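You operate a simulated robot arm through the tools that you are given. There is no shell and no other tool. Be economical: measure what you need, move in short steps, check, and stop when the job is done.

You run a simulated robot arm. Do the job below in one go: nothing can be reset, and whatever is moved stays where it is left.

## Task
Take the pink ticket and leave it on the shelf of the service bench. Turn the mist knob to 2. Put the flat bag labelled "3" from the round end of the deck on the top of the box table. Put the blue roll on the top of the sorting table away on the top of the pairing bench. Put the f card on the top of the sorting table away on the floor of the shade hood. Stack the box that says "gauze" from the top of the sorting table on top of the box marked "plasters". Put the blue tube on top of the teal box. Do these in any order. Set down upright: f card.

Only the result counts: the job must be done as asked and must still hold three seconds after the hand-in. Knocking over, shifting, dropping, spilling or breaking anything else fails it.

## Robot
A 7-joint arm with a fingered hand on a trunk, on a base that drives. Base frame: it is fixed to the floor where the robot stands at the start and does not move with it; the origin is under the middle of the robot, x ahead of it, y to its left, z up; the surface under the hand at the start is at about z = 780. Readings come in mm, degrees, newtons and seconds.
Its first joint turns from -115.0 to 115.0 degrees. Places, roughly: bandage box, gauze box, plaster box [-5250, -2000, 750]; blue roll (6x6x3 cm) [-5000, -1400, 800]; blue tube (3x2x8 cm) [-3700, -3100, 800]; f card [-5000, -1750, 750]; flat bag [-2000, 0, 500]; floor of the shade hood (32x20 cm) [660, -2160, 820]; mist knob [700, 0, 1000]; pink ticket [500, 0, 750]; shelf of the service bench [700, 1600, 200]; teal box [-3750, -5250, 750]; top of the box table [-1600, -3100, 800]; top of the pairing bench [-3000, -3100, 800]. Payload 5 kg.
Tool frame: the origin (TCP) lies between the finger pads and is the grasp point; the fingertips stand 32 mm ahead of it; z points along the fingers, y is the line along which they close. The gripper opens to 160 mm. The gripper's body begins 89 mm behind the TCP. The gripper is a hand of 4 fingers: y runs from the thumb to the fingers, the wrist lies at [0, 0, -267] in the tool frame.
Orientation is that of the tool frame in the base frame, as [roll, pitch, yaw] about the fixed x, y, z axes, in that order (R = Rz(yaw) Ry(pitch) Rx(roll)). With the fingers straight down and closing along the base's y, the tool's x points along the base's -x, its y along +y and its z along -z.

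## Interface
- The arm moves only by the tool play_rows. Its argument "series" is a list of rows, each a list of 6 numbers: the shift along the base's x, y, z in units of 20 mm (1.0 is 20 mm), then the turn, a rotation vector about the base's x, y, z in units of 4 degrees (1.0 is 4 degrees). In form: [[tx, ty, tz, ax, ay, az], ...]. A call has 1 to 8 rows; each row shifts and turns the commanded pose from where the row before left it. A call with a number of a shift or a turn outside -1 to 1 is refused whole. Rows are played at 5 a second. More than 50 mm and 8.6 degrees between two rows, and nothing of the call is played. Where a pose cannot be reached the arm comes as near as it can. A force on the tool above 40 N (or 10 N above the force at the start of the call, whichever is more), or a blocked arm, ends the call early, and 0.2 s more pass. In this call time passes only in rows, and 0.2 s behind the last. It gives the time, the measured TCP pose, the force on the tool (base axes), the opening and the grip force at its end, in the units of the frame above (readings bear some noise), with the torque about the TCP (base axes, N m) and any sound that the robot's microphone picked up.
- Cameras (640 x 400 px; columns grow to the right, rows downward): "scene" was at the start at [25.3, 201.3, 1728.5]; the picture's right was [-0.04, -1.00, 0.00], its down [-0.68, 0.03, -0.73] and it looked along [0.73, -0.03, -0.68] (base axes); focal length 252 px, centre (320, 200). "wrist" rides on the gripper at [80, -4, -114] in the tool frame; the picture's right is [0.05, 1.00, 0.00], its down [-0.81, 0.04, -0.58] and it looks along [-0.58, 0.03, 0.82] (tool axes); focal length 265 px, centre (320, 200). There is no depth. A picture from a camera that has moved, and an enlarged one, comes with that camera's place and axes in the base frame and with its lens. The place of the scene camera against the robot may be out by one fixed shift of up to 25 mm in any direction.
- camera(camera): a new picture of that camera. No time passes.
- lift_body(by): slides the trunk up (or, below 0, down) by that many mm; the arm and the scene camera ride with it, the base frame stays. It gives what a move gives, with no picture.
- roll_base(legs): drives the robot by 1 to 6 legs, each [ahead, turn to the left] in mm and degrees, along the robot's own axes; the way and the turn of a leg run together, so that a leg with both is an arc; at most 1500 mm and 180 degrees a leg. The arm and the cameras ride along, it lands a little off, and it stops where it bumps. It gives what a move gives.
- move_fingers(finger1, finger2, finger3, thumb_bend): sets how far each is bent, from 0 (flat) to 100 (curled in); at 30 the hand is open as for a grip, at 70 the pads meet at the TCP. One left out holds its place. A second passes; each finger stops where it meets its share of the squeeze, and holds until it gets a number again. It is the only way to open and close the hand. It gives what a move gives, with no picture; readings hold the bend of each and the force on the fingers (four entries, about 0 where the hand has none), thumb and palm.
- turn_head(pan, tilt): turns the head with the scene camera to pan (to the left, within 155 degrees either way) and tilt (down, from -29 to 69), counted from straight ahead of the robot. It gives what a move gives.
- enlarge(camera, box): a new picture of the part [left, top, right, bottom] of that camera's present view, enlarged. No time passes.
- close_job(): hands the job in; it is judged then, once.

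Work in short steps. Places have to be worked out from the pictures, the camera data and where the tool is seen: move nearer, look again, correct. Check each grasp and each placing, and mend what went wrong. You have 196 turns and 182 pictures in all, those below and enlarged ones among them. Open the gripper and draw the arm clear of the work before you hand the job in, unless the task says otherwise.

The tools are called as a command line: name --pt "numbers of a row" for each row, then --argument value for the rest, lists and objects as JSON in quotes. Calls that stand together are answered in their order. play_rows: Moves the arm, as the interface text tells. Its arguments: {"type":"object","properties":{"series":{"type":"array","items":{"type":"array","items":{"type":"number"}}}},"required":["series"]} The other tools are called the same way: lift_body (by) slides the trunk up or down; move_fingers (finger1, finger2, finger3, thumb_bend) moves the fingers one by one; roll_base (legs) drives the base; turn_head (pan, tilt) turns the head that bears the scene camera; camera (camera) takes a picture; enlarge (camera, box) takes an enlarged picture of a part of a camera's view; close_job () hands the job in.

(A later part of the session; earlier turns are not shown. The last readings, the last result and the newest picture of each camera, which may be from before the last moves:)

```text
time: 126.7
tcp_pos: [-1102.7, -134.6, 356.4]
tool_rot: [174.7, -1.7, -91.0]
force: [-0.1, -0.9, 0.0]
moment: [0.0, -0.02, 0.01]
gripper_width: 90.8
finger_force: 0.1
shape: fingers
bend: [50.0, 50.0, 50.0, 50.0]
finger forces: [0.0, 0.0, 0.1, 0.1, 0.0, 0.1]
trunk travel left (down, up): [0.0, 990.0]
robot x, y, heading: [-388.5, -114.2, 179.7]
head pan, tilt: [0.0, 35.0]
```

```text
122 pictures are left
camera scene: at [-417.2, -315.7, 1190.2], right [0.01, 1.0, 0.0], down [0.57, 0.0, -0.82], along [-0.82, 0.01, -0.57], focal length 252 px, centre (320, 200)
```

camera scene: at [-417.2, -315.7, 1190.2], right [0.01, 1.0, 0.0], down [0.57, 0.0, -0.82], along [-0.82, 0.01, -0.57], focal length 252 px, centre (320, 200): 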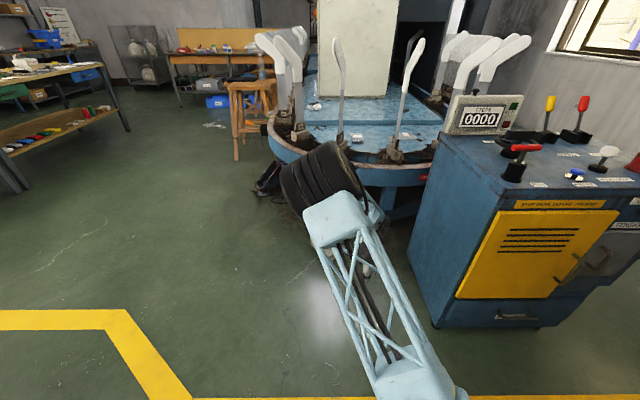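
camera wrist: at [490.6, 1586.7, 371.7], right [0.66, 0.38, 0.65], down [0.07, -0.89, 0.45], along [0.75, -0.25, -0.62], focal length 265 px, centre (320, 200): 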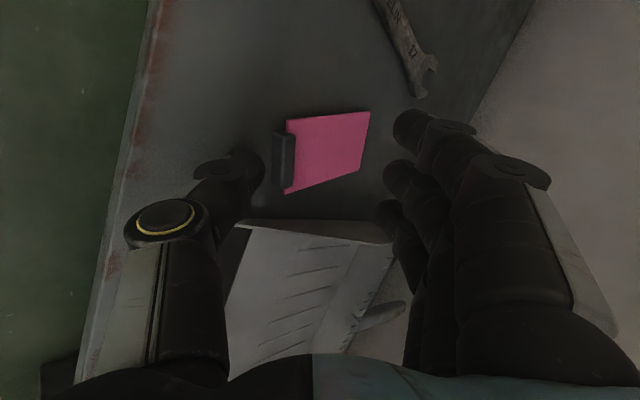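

The low drive went cleanly. Raise the trunk to clear the deck and get a better view.

lift_body --by 400

lift_body --by 200

camera --camera "scene"

enlarge --camera "scene" --box '[250, 60, 450, 200]'

```text
time: 130.5
tcp_pos: [-1102.2, -135.1, 756.4]
tool_rot: [174.6, -1.8, -91.2]
force: [-0.8, 0.7, 0.0]
moment: [-0.01, 0.03, -0.02]
gripper_width: 90.6
finger_force: 0.0
shape: fingers
bend: [50.0, 50.0, 50.0, 50.0]
finger forces: [0.1, 0.0, 0.0, 0.0, 0.1, 0.0]
trunk travel left (down, up): [-400.0, 590.0]
robot x, y, heading: [-392.1, -115.5, 180.0]
head pan, tilt: [0.0, 35.0]
```

```text
time: 132.7
tcp_pos: [-1103.3, -135.1, 955.8]
tool_rot: [174.7, -1.6, -91.1]
force: [-0.4, -0.5, -0.6]
moment: [-0.02, 0.02, 0.01]
gripper_width: 90.5
finger_force: 0.1
shape: fingers
bend: [50.0, 50.0, 50.0, 50.0]
finger forces: [0.0, 0.1, 0.1, 0.1, 0.1, 0.0]
trunk travel left (down, up): [-600.0, 390.0]
robot x, y, heading: [-391.8, -115.2, 179.4]
head pan, tilt: [0.0, 35.0]
```

```text
121 pictures are left
camera scene: at [-417.4, -315.9, 1790.2], right [0.01, 1.0, 0.0], down [0.57, 0.0, -0.82], along [-0.82, 0.01, -0.57], focal length 252 px, centre (320, 200)
```

scene: 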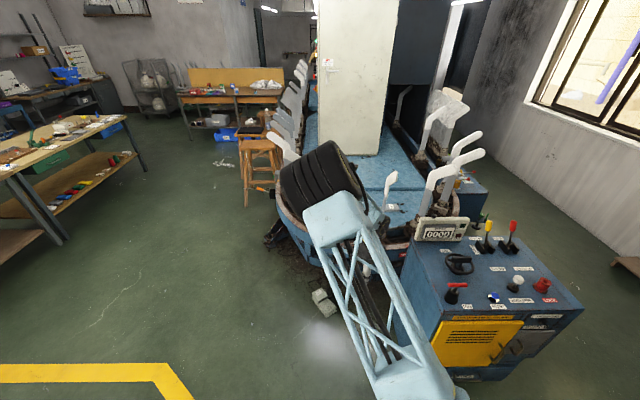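

```text
2.86 times, centred on (350, 130) of scene
camera zoom: at [-417.4, -315.9, 1790.2], right [0.01, 1.0, 0.0], down [0.57, 0.0, -0.82], along [-0.82, 0.01, -0.57], focal length 719 px, centre (234, 400)
```

zoom: 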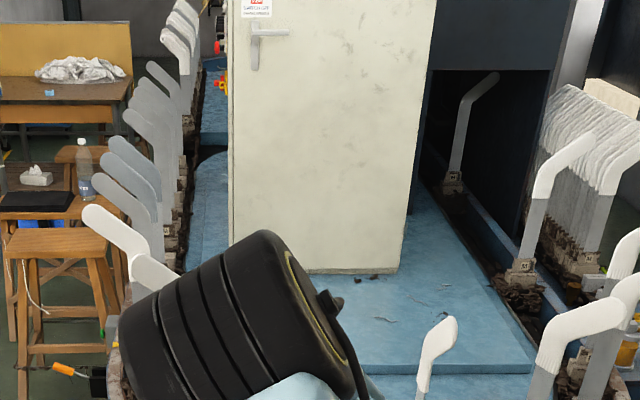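

My elbow hides the deck, and the console counter changed from 0000 to 0001, so the line of formers may be moving. I go up, nearer, and swing the arm aside to watch the deck.

lift_body --by 300

roll_base --legs '[[450, 0], [0, 45]]'

turn_head --pan -50 --tilt 45

camera --camera "scene"

```text
time: 135.7
tcp_pos: [-1102.6, -134.5, 1255.7]
tool_rot: [174.8, -1.7, -91.1]
force: [-0.5, -1.0, 0.2]
moment: [0.0, 0.02, -0.01]
gripper_width: 90.4
finger_force: 0.1
shape: fingers
bend: [50.0, 50.0, 50.0, 50.0]
finger forces: [0.0, 0.0, 0.0, 0.0, 0.1, 0.0]
trunk travel left (down, up): [-900.0, 90.0]
robot x, y, heading: [-388.4, -113.7, 179.5]
head pan, tilt: [0.0, 35.0]
```

```text
time: 140.6
tcp_pos: [-1327.4, -631.3, 1256.2]
tool_rot: [174.7, -1.7, -45.9]
force: [0.7, -0.5, 1.4]
moment: [-0.04, 0.02, -0.01]
gripper_width: 90.8
finger_force: 0.0
shape: fingers
bend: [50.0, 50.0, 50.0, 50.0]
finger forces: [0.0, 0.0, 0.0, 0.0, 0.0, 0.1]
trunk travel left (down, up): [-900.0, 90.0]
robot x, y, heading: [-843.3, -112.7, -135.0]
head pan, tilt: [0.0, 35.0]
```

```text
time: 141.8
tcp_pos: [-1326.7, -630.8, 1256.4]
tool_rot: [174.8, -1.7, -46.0]
force: [0.5, 0.0, -0.5]
moment: [-0.01, 0.0, -0.01]
gripper_width: 90.5
finger_force: 0.1
shape: fingers
bend: [50.0, 50.0, 50.0, 50.0]
finger forces: [0.1, 0.0, 0.0, 0.1, 0.1, 0.1]
trunk travel left (down, up): [-900.0, 90.0]
robot x, y, heading: [-838.7, -110.8, -135.5]
head pan, tilt: [-50.0, 45.0]
```

```text
119 pictures are left
camera scene: at [-733.5, -204.5, 2075.5], right [0.09, 1.0, 0.0], down [0.7, -0.06, -0.71], along [-0.7, 0.06, -0.71], focal length 252 px, centre (320, 200)
```

scene: 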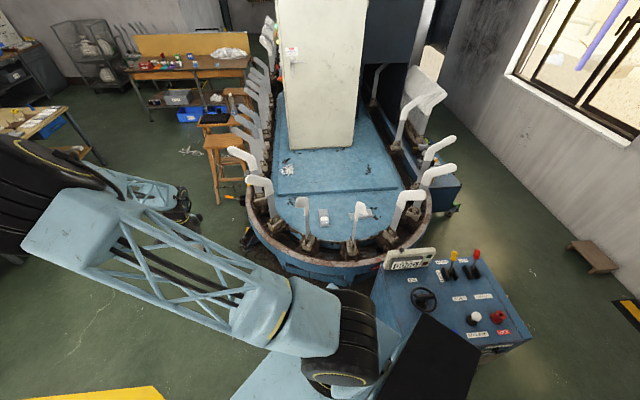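

Good overview of the deck. Enlarge, let some time pass (head nudges), and enlarge again to see the motion.

enlarge --camera "scene" --box '[235, 130, 455, 270]'

turn_head --pan -51 --tilt 45

enlarge --camera "scene" --box '[235, 130, 455, 270]'

```text
2.86 times, centred on (345, 200) of scene
camera zoom: at [-733.5, -204.5, 2075.5], right [0.09, 1.0, 0.0], down [0.7, -0.06, -0.71], along [-0.7, 0.06, -0.71], focal length 719 px, centre (249, 200)
```

zoom: 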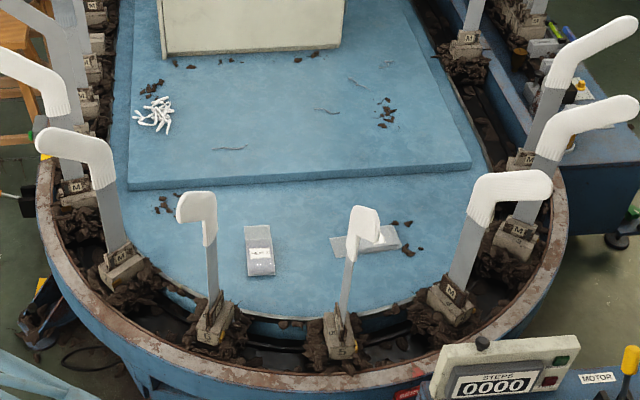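

```text
time: 142.4
tcp_pos: [-1326.3, -631.7, 1256.0]
tool_rot: [174.7, -1.8, -45.8]
force: [-0.2, -1.2, -0.4]
moment: [0.0, -0.02, 0.01]
gripper_width: 90.3
finger_force: 0.1
shape: fingers
bend: [50.0, 50.0, 50.0, 50.0]
finger forces: [0.0, 0.0, 0.0, 0.0, 0.0, 0.1]
trunk travel left (down, up): [-900.0, 90.0]
robot x, y, heading: [-840.6, -112.2, -135.2]
head pan, tilt: [-51.0, 45.0]
```

```text
2.86 times, centred on (345, 200) of scene
camera zoom: at [-733.3, -203.0, 2075.4], right [0.11, 0.99, 0.0], down [0.7, -0.08, -0.71], along [-0.7, 0.08, -0.71], focal length 719 px, centre (249, 200)
```

zoom: 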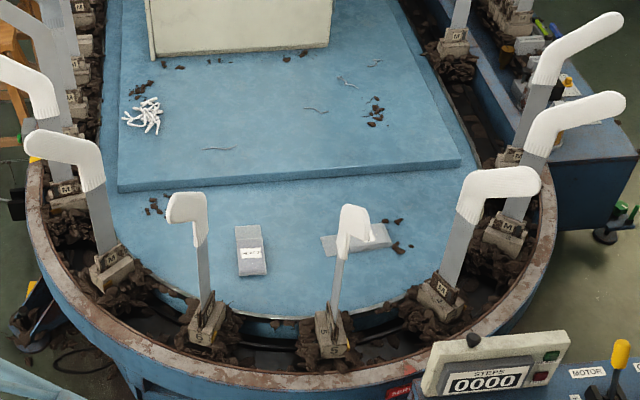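

The formers stand still. Two flat bags lie on the deck; enlarge to read the labels.

enlarge --camera "scene" --box '[305, 195, 385, 245]'

```text
8.00 times, centred on (345, 220) of scene
camera zoom: at [-733.3, -203.0, 2075.4], right [0.11, 0.99, 0.0], down [0.7, -0.08, -0.71], along [-0.7, 0.08, -0.71], focal length 2013 px, centre (120, 40)
```

zoom: 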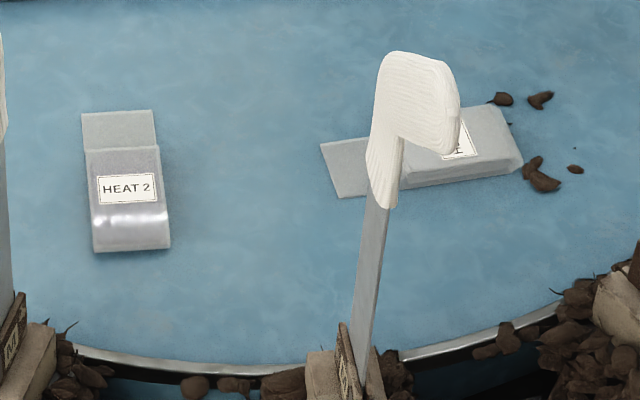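

The left bag reads "HEAT 2"; the other is half hidden by a former but lies at about (-2088, 267). Clear standing room (console, floor pedal) is near (-1235, -110) facing the deck, so I go there with the arm high and look at that label.

roll_base --legs '[[0, -44.7], [390, 0]]'

turn_head --pan -15 --tilt 60

camera --camera "scene"

camera --camera "wrist"

```text
time: 146.3
tcp_pos: [-1694.5, -96.5, 1258.1]
tool_rot: [174.6, -2.3, -93.0]
force: [0.2, 1.9, 0.4]
moment: [-0.2, 0.03, 0.0]
gripper_width: 90.8
finger_force: 0.1
shape: fingers
bend: [50.0, 50.0, 50.0, 50.0]
finger forces: [0.0, 0.1, 0.1, 0.0, 0.0, 0.1]
trunk travel left (down, up): [-900.0, 90.0]
robot x, y, heading: [-982.8, -113.3, 170.4]
head pan, tilt: [-51.0, 45.0]
stopped in leg 2: the robot was blocked; the commanded pose is now the measured one
```

```text
time: 147.3
tcp_pos: [-1695.1, -104.1, 1256.8]
tool_rot: [174.7, -2.0, -92.8]
force: [0.2, -0.1, 0.0]
moment: [0.03, 0.05, 0.0]
gripper_width: 91.0
finger_force: 0.1
shape: fingers
bend: [50.0, 50.0, 50.0, 50.0]
finger forces: [0.1, 0.0, 0.0, 0.0, 0.0, 0.0]
trunk travel left (down, up): [-900.0, 90.0]
robot x, y, heading: [-980.9, -113.9, 170.6]
head pan, tilt: [-15.0, 60.0]
```

```text
115 pictures are left
camera scene: at [-1015.9, -294.9, 2056.0], right [0.41, 0.91, 0.0], down [0.79, -0.36, -0.5], along [-0.46, 0.21, -0.87], focal length 252 px, centre (320, 200)
```

scene: 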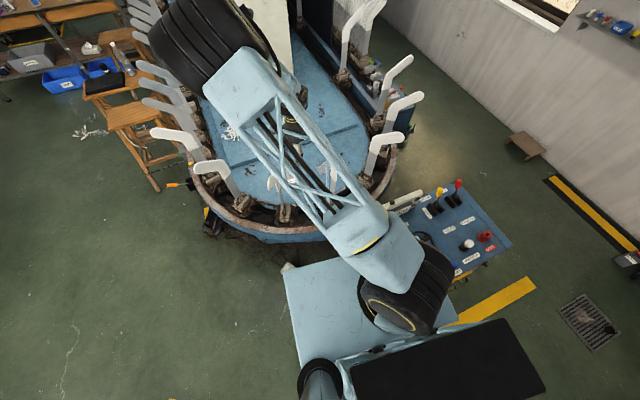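

```text
114 pictures are left
camera wrist: at [-1684.8, -183.0, 1373.0], right [-1.0, 0.0, 0.09], down [0.05, 0.83, 0.55], along [-0.08, 0.55, -0.83], focal length 265 px, centre (320, 200)
```

wrist: 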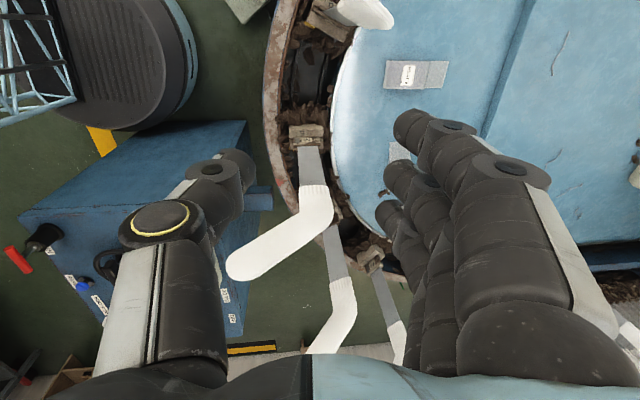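

The base (round, radius ≈363) touched the console corner. I back off a touch and inspect the floor pedal near the deck and the hidden bag's label to choose the standing place.

enlarge --camera "scene" --box '[180, 180, 440, 340]'

enlarge --camera "wrist" --box '[320, 40, 480, 160]'

```text
2.46 times, centred on (310, 260) of scene
camera zoom: at [-1015.9, -294.9, 2056.0], right [0.41, 0.91, 0.0], down [0.79, -0.36, -0.5], along [-0.46, 0.21, -0.87], focal length 619 px, centre (345, 52)
```

zoom: 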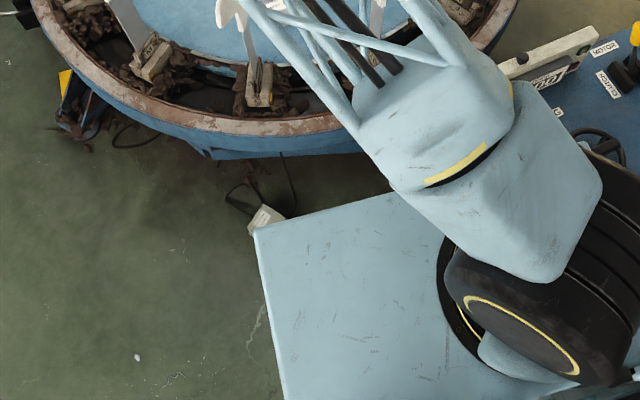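

```text
3.33 times, centred on (400, 100) of wrist
camera zoom: at [-1684.8, -183.0, 1373.0], right [-1.0, 0.0, 0.09], down [0.05, 0.83, 0.55], along [-0.08, 0.55, -0.83], focal length 885 px, centre (53, 533)
```

zoom: 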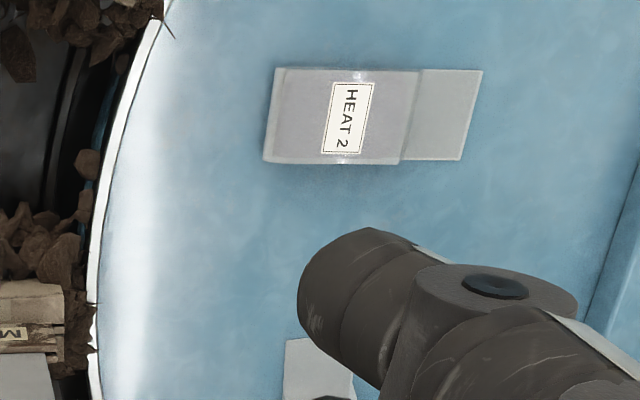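

Bag centre refined to about (-2060, 262). Back away from the console corner and re-approach along y≈-150 to x≈-1195.

roll_base --legs '[[-100, 0], [0, 13], [310, 0]]'

camera --camera "scene"

camera --camera "wrist"

```text
time: 150.5
tcp_pos: [-1717.7, -265.5, 1257.7]
tool_rot: [174.6, -2.5, -81.3]
force: [0.1, 1.9, 0.0]
moment: [-0.17, -0.07, 0.03]
gripper_width: 90.9
finger_force: 0.1
shape: fingers
bend: [50.0, 50.0, 50.0, 50.0]
finger forces: [0.0, 0.0, 0.0, 0.1, 0.0, 0.0]
trunk travel left (down, up): [-900.0, 90.0]
robot x, y, heading: [-1016.8, -144.5, 174.9]
head pan, tilt: [-15.0, 60.0]
stopped in leg 3: the robot was blocked; the commanded pose is now the measured one
```

```text
111 pictures are left
camera scene: at [-1040.3, -320.9, 2056.7], right [0.35, 0.94, 0.0], down [0.81, -0.31, -0.5], along [-0.47, 0.17, -0.87], focal length 252 px, centre (320, 200)
```

scene: 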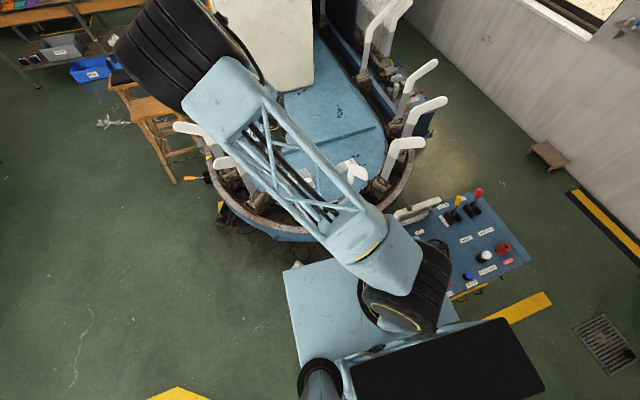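

```text
110 pictures are left
camera wrist: at [-1692.5, -336.7, 1374.2], right [-0.98, -0.2, 0.09], down [-0.12, 0.83, 0.54], along [-0.19, 0.52, -0.83], focal length 265 px, centre (320, 200)
```

wrist: 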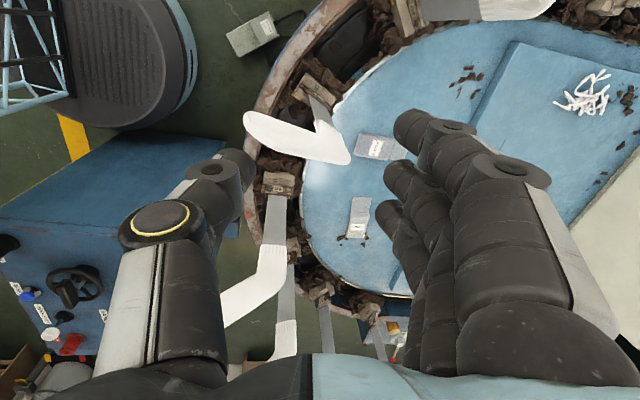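

Blocked again by the (slightly rotated) console, so the closest safe stand is about (-1085, -195), between console and pedal. I'll reach the bag with a hand tilted toward +y through the gap between two formers, shaping the arm up high, then lowering the trunk.

roll_base --legs '[[-150, 0], [0, 14.6], [220, 0]]'

enlarge --camera "wrist" --box '[200, 0, 440, 270]'

```text
time: 154.1
tcp_pos: [-1728.6, -490.3, 1257.7]
tool_rot: [174.6, -2.3, -66.7]
force: [-0.2, -0.1, 0.1]
moment: [0.0, -0.02, -0.02]
gripper_width: 90.8
finger_force: 0.1
shape: fingers
bend: [50.0, 50.0, 50.0, 50.0]
finger forces: [0.0, 0.0, 0.1, 0.0, 0.0, 0.0]
trunk travel left (down, up): [-900.0, 90.0]
robot x, y, heading: [-1082.5, -195.2, -170.9]
head pan, tilt: [-15.0, 60.0]
```

```text
1.48 times, centred on (320, 135) of wrist
camera zoom: at [-1686.6, -554.5, 1373.1], right [-0.89, -0.44, 0.09], down [-0.32, 0.77, 0.55], along [-0.31, 0.46, -0.83], focal length 393 px, centre (320, 296)
```

zoom: 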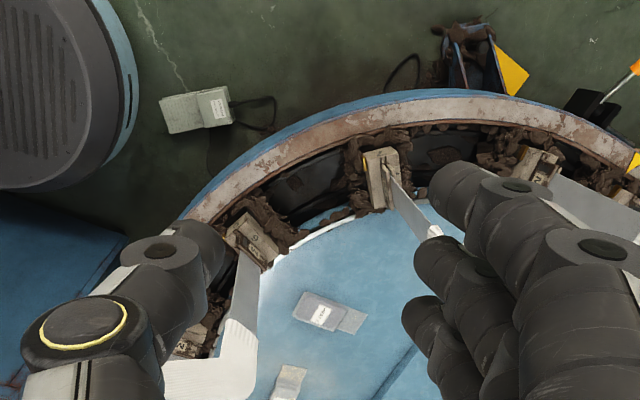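

Clear of everything. Now move the hand high over the bag at (-2064, 270) while tilting it 38° toward +y, in several calls.

play_rows --pt "-0.42 0.95 0 0.392 0.082 0" --pt "-0.42 0.95 0 0.392 0.082 0" --pt "-0.42 0.95 0 0.392 0.082 0" --pt "-0.42 0.95 0 0.392 0.082 0" --pt "-0.42 0.95 0 0.392 0.082 0" --pt "-0.42 0.95 0 0.392 0.082 0" --pt "-0.42 0.95 0 0.392 0.082 0" --pt "-0.42 0.95 0 0.392 0.082 0"

play_rows --pt "-0.42 0.95 0 0.392 0.082 0" --pt "-0.42 0.95 0 0.392 0.082 0" --pt "-0.42 0.95 0 0.392 0.082 0" --pt "-0.42 0.95 0 0.392 0.082 0" --pt "-0.42 0.95 0 0.392 0.082 0" --pt "-0.42 0.95 0 0.392 0.082 0" --pt "-0.42 0.95 0 0.392 0.082 0" --pt "-0.42 0.95 0 0.392 0.082 0"

play_rows --pt "-0.42 0.95 0 0.392 0.082 0" --pt "-0.42 0.95 0 0.392 0.082 0" --pt "-0.42 0.95 0 0.392 0.082 0" --pt "-0.42 0.95 0 0.392 0.082 0" --pt "-0.42 0.95 0 0.392 0.082 0" --pt "-0.42 0.95 0 0.392 0.082 0" --pt "-0.42 0.95 0 0.392 0.082 0" --pt "-0.42 0.95 0 0.392 0.082 0"

camera --camera "scene"

camera --camera "wrist"

```text
time: 155.9
tcp_pos: [-1795.6, -337.4, 1257.4]
tool_rot: [177.3, 10.3, -66.6]
force: [-0.5, 0.8, -0.5]
moment: [0.01, 0.02, -0.02]
gripper_width: 91.0
finger_force: 0.0
shape: fingers
bend: [50.0, 50.0, 50.0, 50.0]
finger forces: [0.0, 0.1, 0.0, 0.0, 0.0, 0.0]
trunk travel left (down, up): [-900.0, 90.0]
robot x, y, heading: [-1086.2, -192.9, -170.7]
head pan, tilt: [-15.0, 60.0]
```

```text
time: 157.7
tcp_pos: [-1862.0, -184.9, 1257.7]
tool_rot: [179.9, 23.0, -65.8]
force: [0.9, 0.5, 0.1]
moment: [-0.03, -0.02, -0.04]
gripper_width: 90.7
finger_force: 0.1
shape: fingers
bend: [50.0, 50.0, 50.0, 50.0]
finger forces: [0.1, 0.1, 0.1, 0.1, 0.0, 0.0]
trunk travel left (down, up): [-900.0, 90.0]
robot x, y, heading: [-1085.8, -194.5, -171.1]
head pan, tilt: [-15.0, 60.0]
```

```text
time: 159.5
tcp_pos: [-1929.3, -34.2, 1257.4]
tool_rot: [-176.6, 35.3, -64.1]
force: [-0.4, 0.0, -0.2]
moment: [0.01, 0.0, 0.02]
gripper_width: 90.7
finger_force: 0.1
shape: fingers
bend: [50.0, 50.0, 50.0, 50.0]
finger forces: [0.0, 0.1, 0.1, 0.0, 0.1, 0.0]
trunk travel left (down, up): [-900.0, 90.0]
robot x, y, heading: [-1086.2, -196.3, -171.0]
head pan, tilt: [-15.0, 60.0]
```

```text
108 pictures are left
camera scene: at [-1057.1, -377.2, 2056.0], right [0.1, 0.99, 0.0], down [0.86, -0.09, -0.5], along [-0.5, 0.05, -0.87], focal length 252 px, centre (320, 200)
```

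scene: 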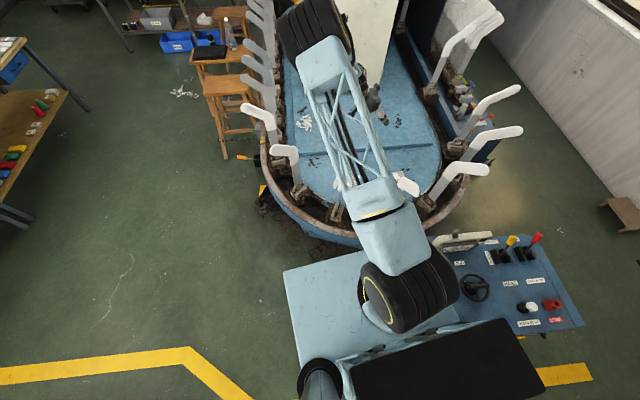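

```text
107 pictures are left
camera wrist: at [-1875.5, -153.5, 1303.7], right [-0.89, -0.44, -0.08], down [-0.21, 0.27, 0.94], along [-0.4, 0.86, -0.33], focal length 265 px, centre (320, 200)
```

wrist: 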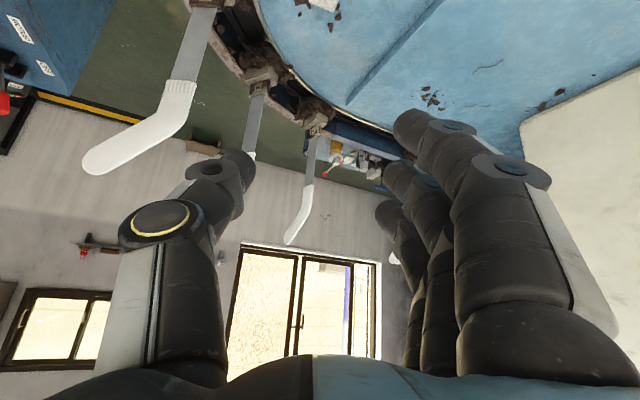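

Continue the remaining 300 mm toward the bag's xy.

play_rows --pt "-0.42 0.95 0 0 0 0" --pt "-0.42 0.95 0 0 0 0" --pt "-0.42 0.95 0 0 0 0" --pt "-0.42 0.95 0 0 0 0" --pt "-0.42 0.95 0 0 0 0" --pt "-0.42 0.95 0 0 0 0" --pt "-0.42 0.95 0 0 0 0" --pt "-0.42 0.95 0 0 0 0"

play_rows --pt "-0.42 0.95 0 0 0 0" --pt "-0.42 0.95 0 0 0 0" --pt "-0.42 0.95 0 0 0 0" --pt "-0.42 0.95 0 0 0 0" --pt "-0.42 0.95 0 0 0 0" --pt "-0.42 0.95 0 0 0 0" --pt "-0.42 0.95 0 0 0 0" --pt "-0.42 0.95 0 0 0 0"

turn_head --pan -20 --tilt 50

camera --camera "scene"

camera --camera "wrist"

```text
time: 161.3
tcp_pos: [-1999.1, 119.4, 1256.0]
tool_rot: [-176.5, 35.2, -64.1]
force: [0.9, 1.0, -0.2]
moment: [-0.04, -0.01, 0.0]
gripper_width: 90.6
finger_force: 0.0
shape: fingers
bend: [50.0, 50.0, 50.0, 50.0]
finger forces: [0.1, 0.0, 0.0, 0.0, 0.1, 0.1]
trunk travel left (down, up): [-900.0, 90.0]
robot x, y, heading: [-1085.8, -193.3, -171.1]
head pan, tilt: [-15.0, 60.0]
```

```text
time: 163.1
tcp_pos: [-2064.8, 270.4, 1256.8]
tool_rot: [-176.6, 35.3, -64.2]
force: [0.2, 0.3, 0.3]
moment: [0.0, 0.01, -0.02]
gripper_width: 90.9
finger_force: 0.0
shape: fingers
bend: [50.0, 50.0, 50.0, 50.0]
finger forces: [0.0, 0.1, 0.0, 0.0, 0.0, 0.0]
trunk travel left (down, up): [-900.0, 90.0]
robot x, y, heading: [-1082.0, -191.9, -170.7]
head pan, tilt: [-15.0, 60.0]
```

```text
time: 163.8
tcp_pos: [-2065.0, 268.7, 1258.8]
tool_rot: [-176.6, 35.4, -64.1]
force: [0.1, 0.0, -0.4]
moment: [-0.01, -0.01, -0.02]
gripper_width: 90.9
finger_force: 0.1
shape: fingers
bend: [50.0, 50.0, 50.0, 50.0]
finger forces: [0.1, 0.0, 0.0, 0.1, 0.0, 0.1]
trunk travel left (down, up): [-900.0, 90.0]
robot x, y, heading: [-1081.7, -195.2, -170.7]
head pan, tilt: [-20.0, 50.0]
```

```text
106 pictures are left
camera scene: at [-1066.0, -369.8, 2068.5], right [0.19, 0.98, 0.0], down [0.75, -0.14, -0.64], along [-0.63, 0.12, -0.77], focal length 252 px, centre (320, 200)
```

scene: 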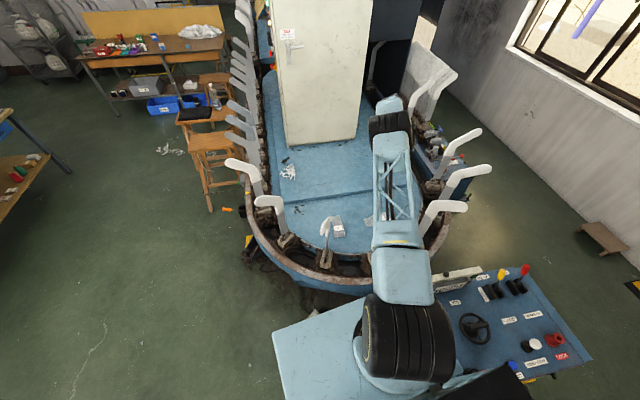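

```text
105 pictures are left
camera wrist: at [-2010.2, 149.9, 1304.2], right [-0.89, -0.44, -0.08], down [-0.21, 0.27, 0.94], along [-0.4, 0.86, -0.33], focal length 265 px, centre (320, 200)
```

wrist: 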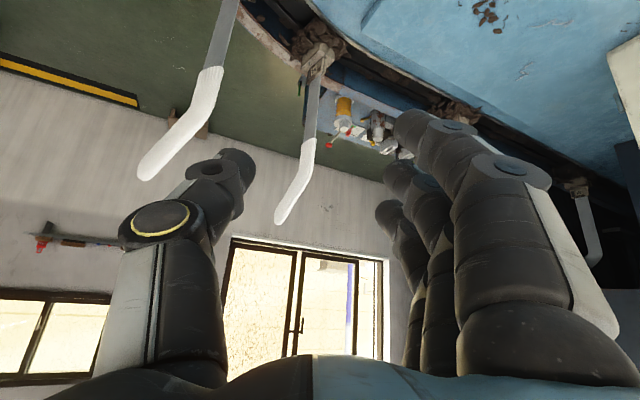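

Hand is over the bag. Projecting the formers into the view, the elbow should drop between two of them with ~40 mm to spare; lower the trunk in stages, checking.

lift_body --by -350

camera --camera "scene"

camera --camera "wrist"

```text
time: 167.2
tcp_pos: [-2066.7, 268.7, 908.3]
tool_rot: [-176.6, 35.4, -64.1]
force: [-0.1, 1.2, 0.2]
moment: [0.02, -0.01, -0.01]
gripper_width: 90.8
finger_force: 0.1
shape: fingers
bend: [50.0, 50.0, 50.0, 50.0]
finger forces: [0.0, 0.1, 0.0, 0.1, 0.0, 0.0]
trunk travel left (down, up): [-550.0, 440.0]
robot x, y, heading: [-1085.4, -193.5, -170.7]
head pan, tilt: [-20.0, 50.0]
```

```text
104 pictures are left
camera scene: at [-1065.7, -369.8, 1718.6], right [0.19, 0.98, 0.0], down [0.75, -0.14, -0.64], along [-0.63, 0.12, -0.77], focal length 252 px, centre (320, 200)
```

scene: 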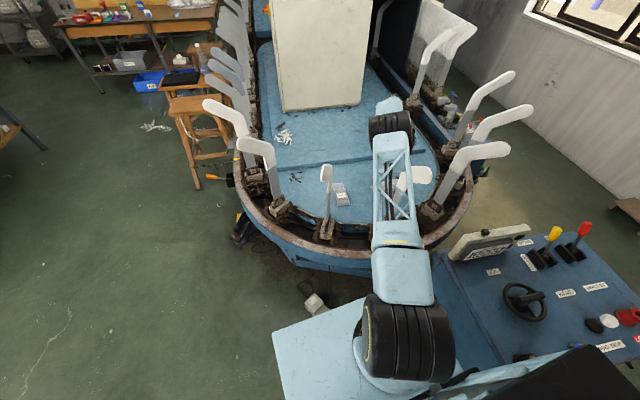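

```text
103 pictures are left
camera wrist: at [-2010.1, 149.9, 954.4], right [-0.89, -0.44, -0.08], down [-0.21, 0.27, 0.94], along [-0.4, 0.86, -0.33], focal length 265 px, centre (320, 200)
```

wrist: 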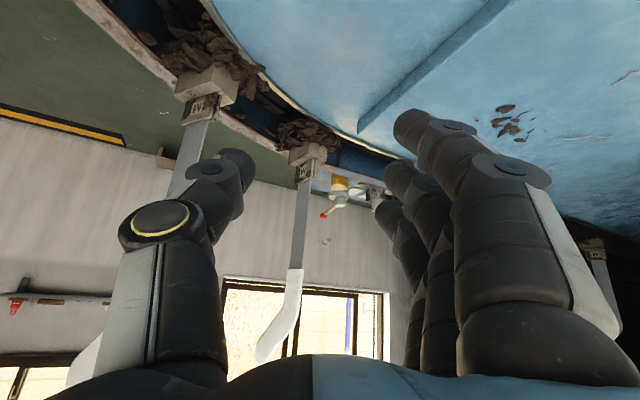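

Former heads reach ~1000 mm, and the elbow would pass close to one. Advancing the base 40 mm (pedal still clear) and pulling the hand back will fold the elbow higher and more to the left.

roll_base --legs '[[40, 0]]'

play_rows --pt "1 0 0 0 0 0" --pt "1 0.2 0 0 0 0"

camera --camera "scene"

```text
time: 168.1
tcp_pos: [-2105.1, 262.7, 906.4]
tool_rot: [-176.6, 35.4, -64.1]
force: [-0.4, -1.2, 0.1]
moment: [0.03, -0.03, 0.0]
gripper_width: 90.7
finger_force: 0.1
shape: fingers
bend: [50.0, 50.0, 50.0, 50.0]
finger forces: [0.0, 0.1, 0.1, 0.0, 0.0, 0.0]
trunk travel left (down, up): [-550.0, 440.0]
robot x, y, heading: [-1120.1, -200.6, -170.7]
head pan, tilt: [-20.0, 50.0]
```

```text
time: 168.7
tcp_pos: [-2065.0, 266.3, 907.5]
tool_rot: [-176.6, 35.5, -64.1]
force: [0.0, -0.5, 0.5]
moment: [-0.02, -0.04, -0.01]
gripper_width: 90.9
finger_force: 0.1
shape: fingers
bend: [50.0, 50.0, 50.0, 50.0]
finger forces: [0.1, 0.0, 0.0, 0.0, 0.0, 0.0]
trunk travel left (down, up): [-550.0, 440.0]
robot x, y, heading: [-1125.2, -201.9, -170.7]
head pan, tilt: [-20.0, 50.0]
```

```text
102 pictures are left
camera scene: at [-1105.2, -376.3, 1718.5], right [0.19, 0.98, 0.0], down [0.75, -0.14, -0.64], along [-0.63, 0.12, -0.77], focal length 252 px, centre (320, 200)
```

scene: 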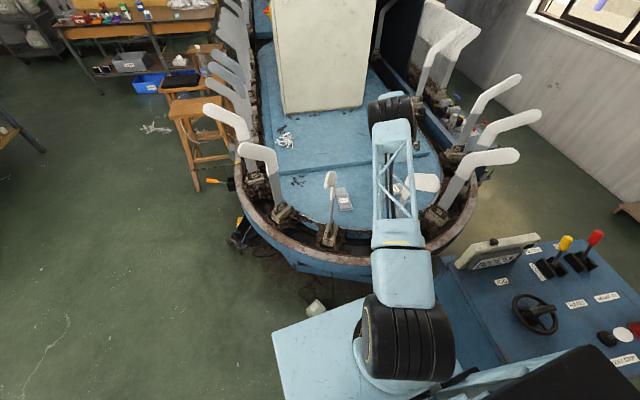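

The elbow is higher and farther from that former now. Lower 230 mm more and check.

lift_body --by -150

lift_body --by -80

camera --camera "scene"

camera --camera "wrist"

```text
time: 170.5
tcp_pos: [-2064.9, 265.5, 758.1]
tool_rot: [-176.6, 35.4, -64.1]
force: [0.3, -0.3, 0.6]
moment: [-0.01, 0.01, -0.01]
gripper_width: 90.8
finger_force: 0.2
shape: fingers
bend: [50.0, 50.0, 50.0, 50.0]
finger forces: [0.1, 0.0, 0.0, 0.1, 0.1, 0.0]
trunk travel left (down, up): [-400.0, 590.0]
robot x, y, heading: [-1123.1, -201.2, -170.7]
head pan, tilt: [-20.0, 50.0]
```

```text
time: 171.6
tcp_pos: [-2063.9, 266.1, 677.8]
tool_rot: [-176.6, 35.3, -64.1]
force: [0.8, 0.8, -0.4]
moment: [0.02, 0.0, 0.02]
gripper_width: 90.8
finger_force: 0.0
shape: fingers
bend: [50.0, 50.0, 50.0, 50.0]
finger forces: [0.1, 0.1, 0.0, 0.0, 0.1, 0.1]
trunk travel left (down, up): [-320.0, 670.0]
robot x, y, heading: [-1123.5, -201.6, -170.9]
head pan, tilt: [-20.0, 50.0]
```

```text
101 pictures are left
camera scene: at [-1105.3, -376.3, 1488.6], right [0.19, 0.98, 0.0], down [0.75, -0.14, -0.64], along [-0.63, 0.12, -0.77], focal length 252 px, centre (320, 200)
```

scene: 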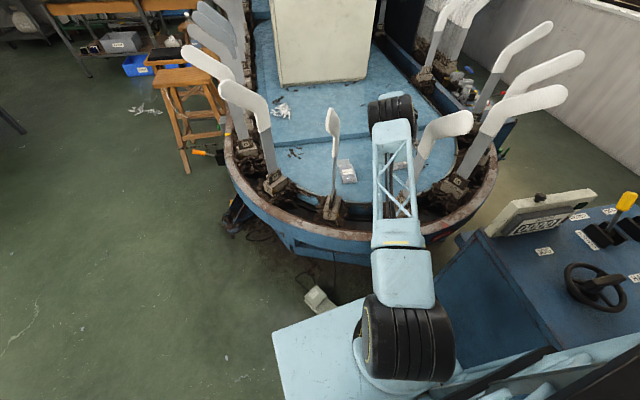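

```text
100 pictures are left
camera wrist: at [-2009.9, 146.7, 724.4], right [-0.89, -0.44, -0.08], down [-0.21, 0.27, 0.94], along [-0.4, 0.86, -0.33], focal length 265 px, centre (320, 200)
```

wrist: 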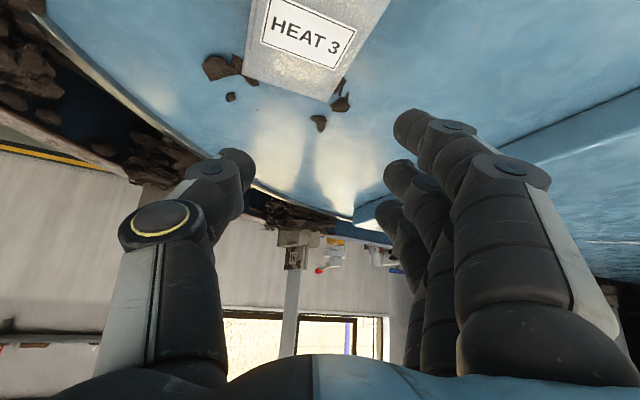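

Confirmed "HEAT 3", and its long axis matches my hand's direction. Elbow still clears. Lower 80 mm more and re-measure.

lift_body --by -80

camera --camera "wrist"

camera --camera "scene"

```text
time: 172.8
tcp_pos: [-2065.3, 267.3, 601.8]
tool_rot: [-176.6, 35.6, -64.1]
force: [-1.8, -0.8, 11.8]
moment: [0.49, -0.51, 0.05]
gripper_width: 91.4
finger_force: 5.8
shape: fingers
bend: [50.0, 50.0, 50.0, 50.0]
finger forces: [0.0, 0.0, 0.1, 0.1, 11.4, 0.0]
trunk travel left (down, up): [-240.0, 750.0]
robot x, y, heading: [-1121.7, -202.6, -171.2]
head pan, tilt: [-20.0, 50.0]
```

```text
99 pictures are left
camera wrist: at [-2010.2, 146.6, 646.4], right [-0.89, -0.44, -0.08], down [-0.21, 0.26, 0.94], along [-0.4, 0.86, -0.33], focal length 265 px, centre (320, 200)
```

wrist: 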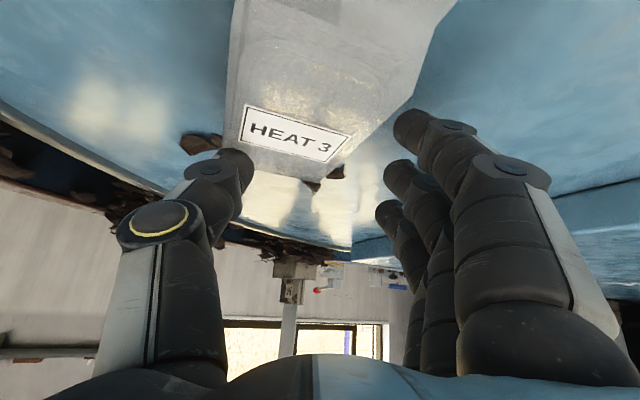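

```text
98 pictures are left
camera scene: at [-1104.5, -376.8, 1408.7], right [0.19, 0.98, 0.0], down [0.75, -0.14, -0.64], along [-0.63, 0.12, -0.77], focal length 252 px, centre (320, 200)
```

scene: 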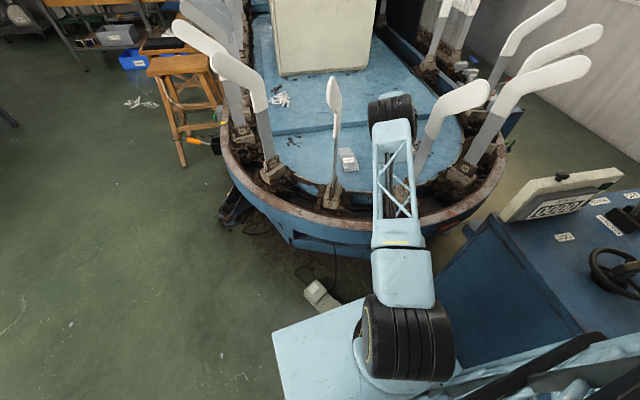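

The thumb touches the bag's edge; two views put the label centre at (-2049, 272, 564). I lift 16 mm, shift +12/+6, reduce the tilt by 8° for a deeper grip, and open a bit wider.

play_rows --pt "0 0 0.8 0 0 0" --pt "0.4 0.2 0 -0.91 -0.4 0" --pt "0.25 0.1 0 -0.91 -0.4 0"

move_fingers --finger1 45 --finger2 45 --finger3 45 --thumb_bend 45

camera --camera "wrist"

camera --camera "scene"

```text
time: 173.6
tcp_pos: [-2051.8, 272.9, 613.6]
tool_rot: [-176.9, 27.3, -64.1]
force: [0.8, -0.3, 0.2]
moment: [-0.01, 0.01, -0.02]
gripper_width: 91.5
finger_force: 0.1
shape: fingers
bend: [50.0, 50.0, 50.0, 50.0]
finger forces: [0.0, 0.0, 0.1, 0.0, 0.1, 0.0]
trunk travel left (down, up): [-240.0, 750.0]
robot x, y, heading: [-1123.8, -203.5, -170.9]
head pan, tilt: [-20.0, 50.0]
```

```text
time: 174.6
tcp_pos: [-2051.7, 272.2, 614.8]
tool_rot: [-177.0, 27.4, -64.2]
force: [0.1, -0.7, -0.2]
moment: [0.0, -0.02, -0.03]
gripper_width: 110.2
finger_force: 0.1
shape: fingers
bend: [45.0, 45.0, 45.0, 45.0]
finger forces: [0.0, 0.0, 0.0, 0.0, 0.1, 0.0]
trunk travel left (down, up): [-240.0, 750.0]
robot x, y, heading: [-1120.1, -201.6, -171.1]
head pan, tilt: [-20.0, 50.0]
```

```text
97 pictures are left
camera wrist: at [-1999.8, 159.8, 677.9], right [-0.89, -0.45, -0.07], down [-0.27, 0.38, 0.89], along [-0.37, 0.81, -0.46], focal length 265 px, centre (320, 200)
```

wrist: 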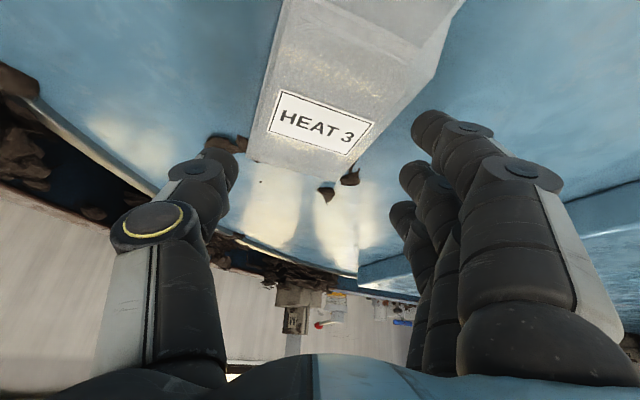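

```text
96 pictures are left
camera scene: at [-1105.4, -376.2, 1408.6], right [0.19, 0.98, 0.0], down [0.75, -0.14, -0.64], along [-0.63, 0.12, -0.77], focal length 252 px, centre (320, 200)
```

scene: 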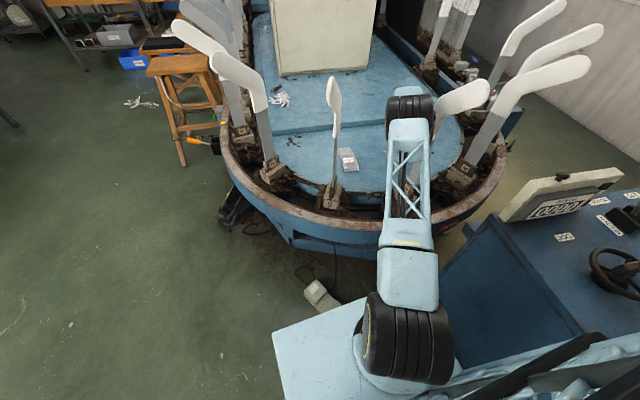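

The elbow now hangs close beside a former but not touching; only vertical trunk motion from here. Lower 20 mm and check contact.

lift_body --by -20

camera --camera "wrist"

```text
time: 175.3
tcp_pos: [-2051.7, 271.3, 594.7]
tool_rot: [-176.9, 27.6, -64.3]
force: [0.1, 0.4, 4.4]
moment: [-0.16, 0.26, 0.08]
gripper_width: 110.6
finger_force: 2.2
shape: fingers
bend: [45.0, 45.0, 45.0, 45.0]
finger forces: [4.7, 0.1, 0.1, 0.1, 0.0, 0.0]
trunk travel left (down, up): [-220.0, 770.0]
robot x, y, heading: [-1122.7, -200.6, -170.7]
head pan, tilt: [-20.0, 50.0]
```

```text
95 pictures are left
camera wrist: at [-1999.8, 159.8, 658.8], right [-0.89, -0.45, -0.07], down [-0.26, 0.38, 0.89], along [-0.37, 0.81, -0.46], focal length 265 px, centre (320, 200)
```

wrist: 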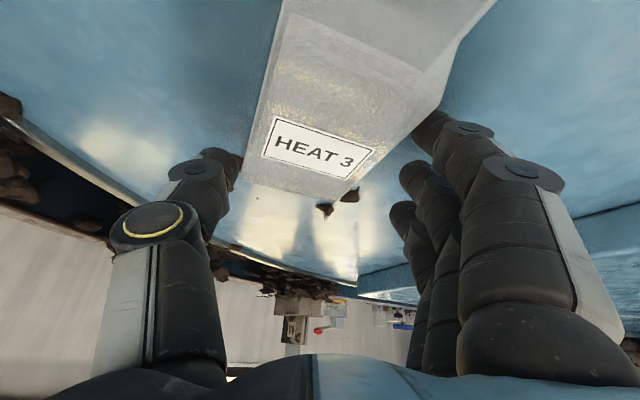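

Finger 1 just touches the deck; bag sits centred between thumb and fingers. Close on it.

move_fingers --finger1 62 --finger2 62 --finger3 62 --thumb_bend 62

camera --camera "wrist"

```text
time: 176.3
tcp_pos: [-2052.5, 272.0, 594.1]
tool_rot: [-177.0, 27.5, -64.3]
force: [-1.2, -0.6, 10.1]
moment: [-0.02, 0.2, -0.09]
gripper_width: 88.2
finger_force: 16.5
shape: fingers
bend: [51.0, 54.0, 62.0, 57.0]
finger forces: [11.1, 8.1, 0.0, 0.0, 13.7, 0.1]
trunk travel left (down, up): [-220.0, 770.0]
robot x, y, heading: [-1122.4, -207.2, -170.8]
head pan, tilt: [-20.0, 50.0]
```

```text
94 pictures are left
camera wrist: at [-1999.8, 159.5, 659.0], right [-0.89, -0.45, -0.07], down [-0.26, 0.38, 0.89], along [-0.37, 0.81, -0.46], focal length 265 px, centre (320, 200)
```

wrist: 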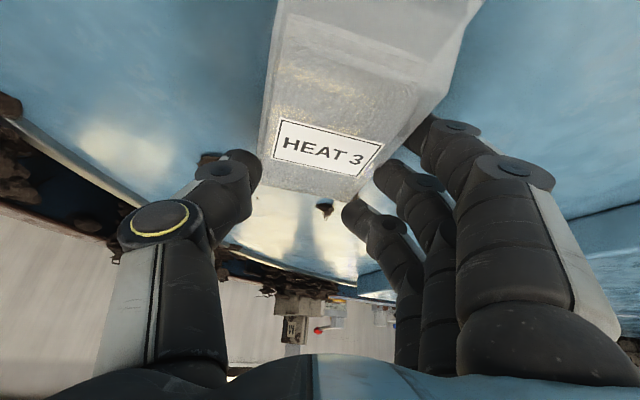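

Grip on the bag by thumb and fingers 1–2. Squeeze more and lift 30 mm by trunk.

move_fingers --finger1 64 --finger2 66 --finger3 62 --thumb_bend 68

lift_body --by 30

camera --camera "wrist"

```text
time: 177.3
tcp_pos: [-2050.5, 273.1, 595.4]
tool_rot: [-177.1, 27.6, -64.3]
force: [4.3, 2.8, 11.8]
moment: [0.34, -0.39, -0.08]
gripper_width: 86.3
finger_force: 18.2
shape: fingers
bend: [50.0, 53.0, 62.0, 60.0]
finger forces: [8.5, 8.1, 0.0, 0.0, 20.5, 0.0]
trunk travel left (down, up): [-220.0, 770.0]
robot x, y, heading: [-1122.5, -203.0, -171.0]
head pan, tilt: [-20.0, 50.0]
```

```text
time: 178.0
tcp_pos: [-2052.4, 270.2, 623.6]
tool_rot: [-176.9, 27.4, -64.2]
force: [0.7, -0.3, -1.1]
moment: [0.02, 0.01, 0.01]
gripper_width: 71.0
finger_force: 10.7
shape: fingers
bend: [52.0, 54.0, 62.0, 63.0]
finger forces: [4.5, 6.3, 0.0, 0.0, 10.7, 0.0]
trunk travel left (down, up): [-250.0, 740.0]
robot x, y, heading: [-1122.8, -199.7, -170.8]
head pan, tilt: [-20.0, 50.0]
```

```text
93 pictures are left
camera wrist: at [-1999.9, 159.4, 687.1], right [-0.89, -0.45, -0.07], down [-0.27, 0.38, 0.88], along [-0.37, 0.81, -0.46], focal length 265 px, centre (320, 200)
```

wrist: 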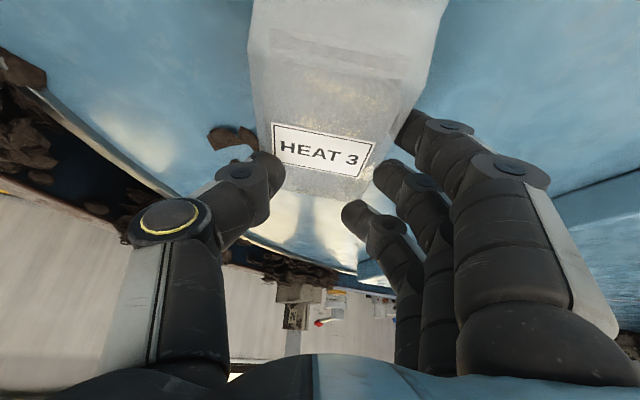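

The bag rises with the hand. Squeeze harder, then raise in steps.

move_fingers --finger1 72 --finger2 72 --finger3 62 --thumb_bend 76

lift_body --by 120

camera --camera "wrist"

camera --camera "scene"

```text
time: 179.0
tcp_pos: [-2050.5, 271.8, 623.9]
tool_rot: [-177.0, 27.4, -64.2]
force: [0.6, -1.6, 0.6]
moment: [0.0, -0.02, -0.01]
gripper_width: 17.2
finger_force: 0.1
shape: fingers
bend: [72.0, 70.0, 62.0, 75.0]
finger forces: [0.2, 0.0, 0.0, 0.1, 0.0, 0.0]
trunk travel left (down, up): [-250.0, 740.0]
robot x, y, heading: [-1122.0, -198.4, -171.1]
head pan, tilt: [-20.0, 50.0]
```

```text
time: 180.5
tcp_pos: [-2050.5, 273.0, 744.0]
tool_rot: [-176.9, 27.4, -64.2]
force: [-0.2, -0.1, -0.1]
moment: [-0.02, 0.01, -0.02]
gripper_width: 17.1
finger_force: 0.1
shape: fingers
bend: [72.0, 70.0, 62.0, 75.0]
finger forces: [0.1, 0.1, 0.0, 0.0, 0.0, 0.0]
trunk travel left (down, up): [-370.0, 620.0]
robot x, y, heading: [-1125.5, -199.9, -171.0]
head pan, tilt: [-20.0, 50.0]
```

```text
92 pictures are left
camera wrist: at [-1999.9, 159.7, 807.6], right [-0.89, -0.45, -0.07], down [-0.27, 0.38, 0.89], along [-0.37, 0.81, -0.46], focal length 265 px, centre (320, 200)
```

wrist: 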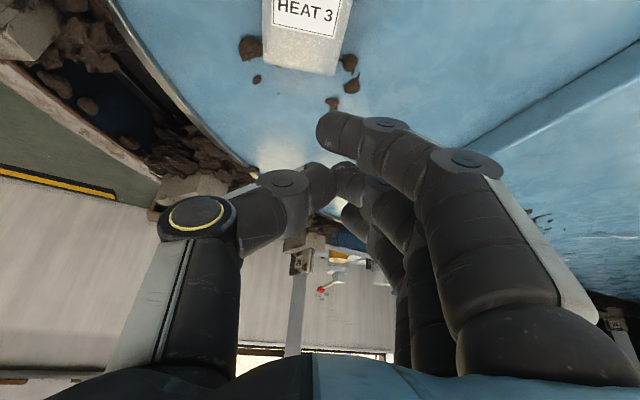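

```text
91 pictures are left
camera scene: at [-1105.6, -376.2, 1538.5], right [0.19, 0.98, 0.0], down [0.75, -0.14, -0.64], along [-0.63, 0.12, -0.77], focal length 252 px, centre (320, 200)
```

scene: 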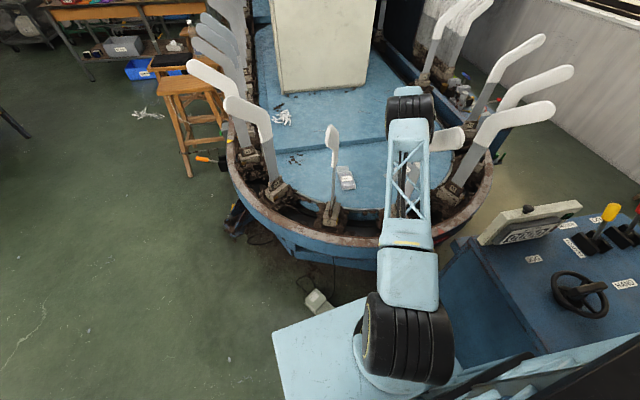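

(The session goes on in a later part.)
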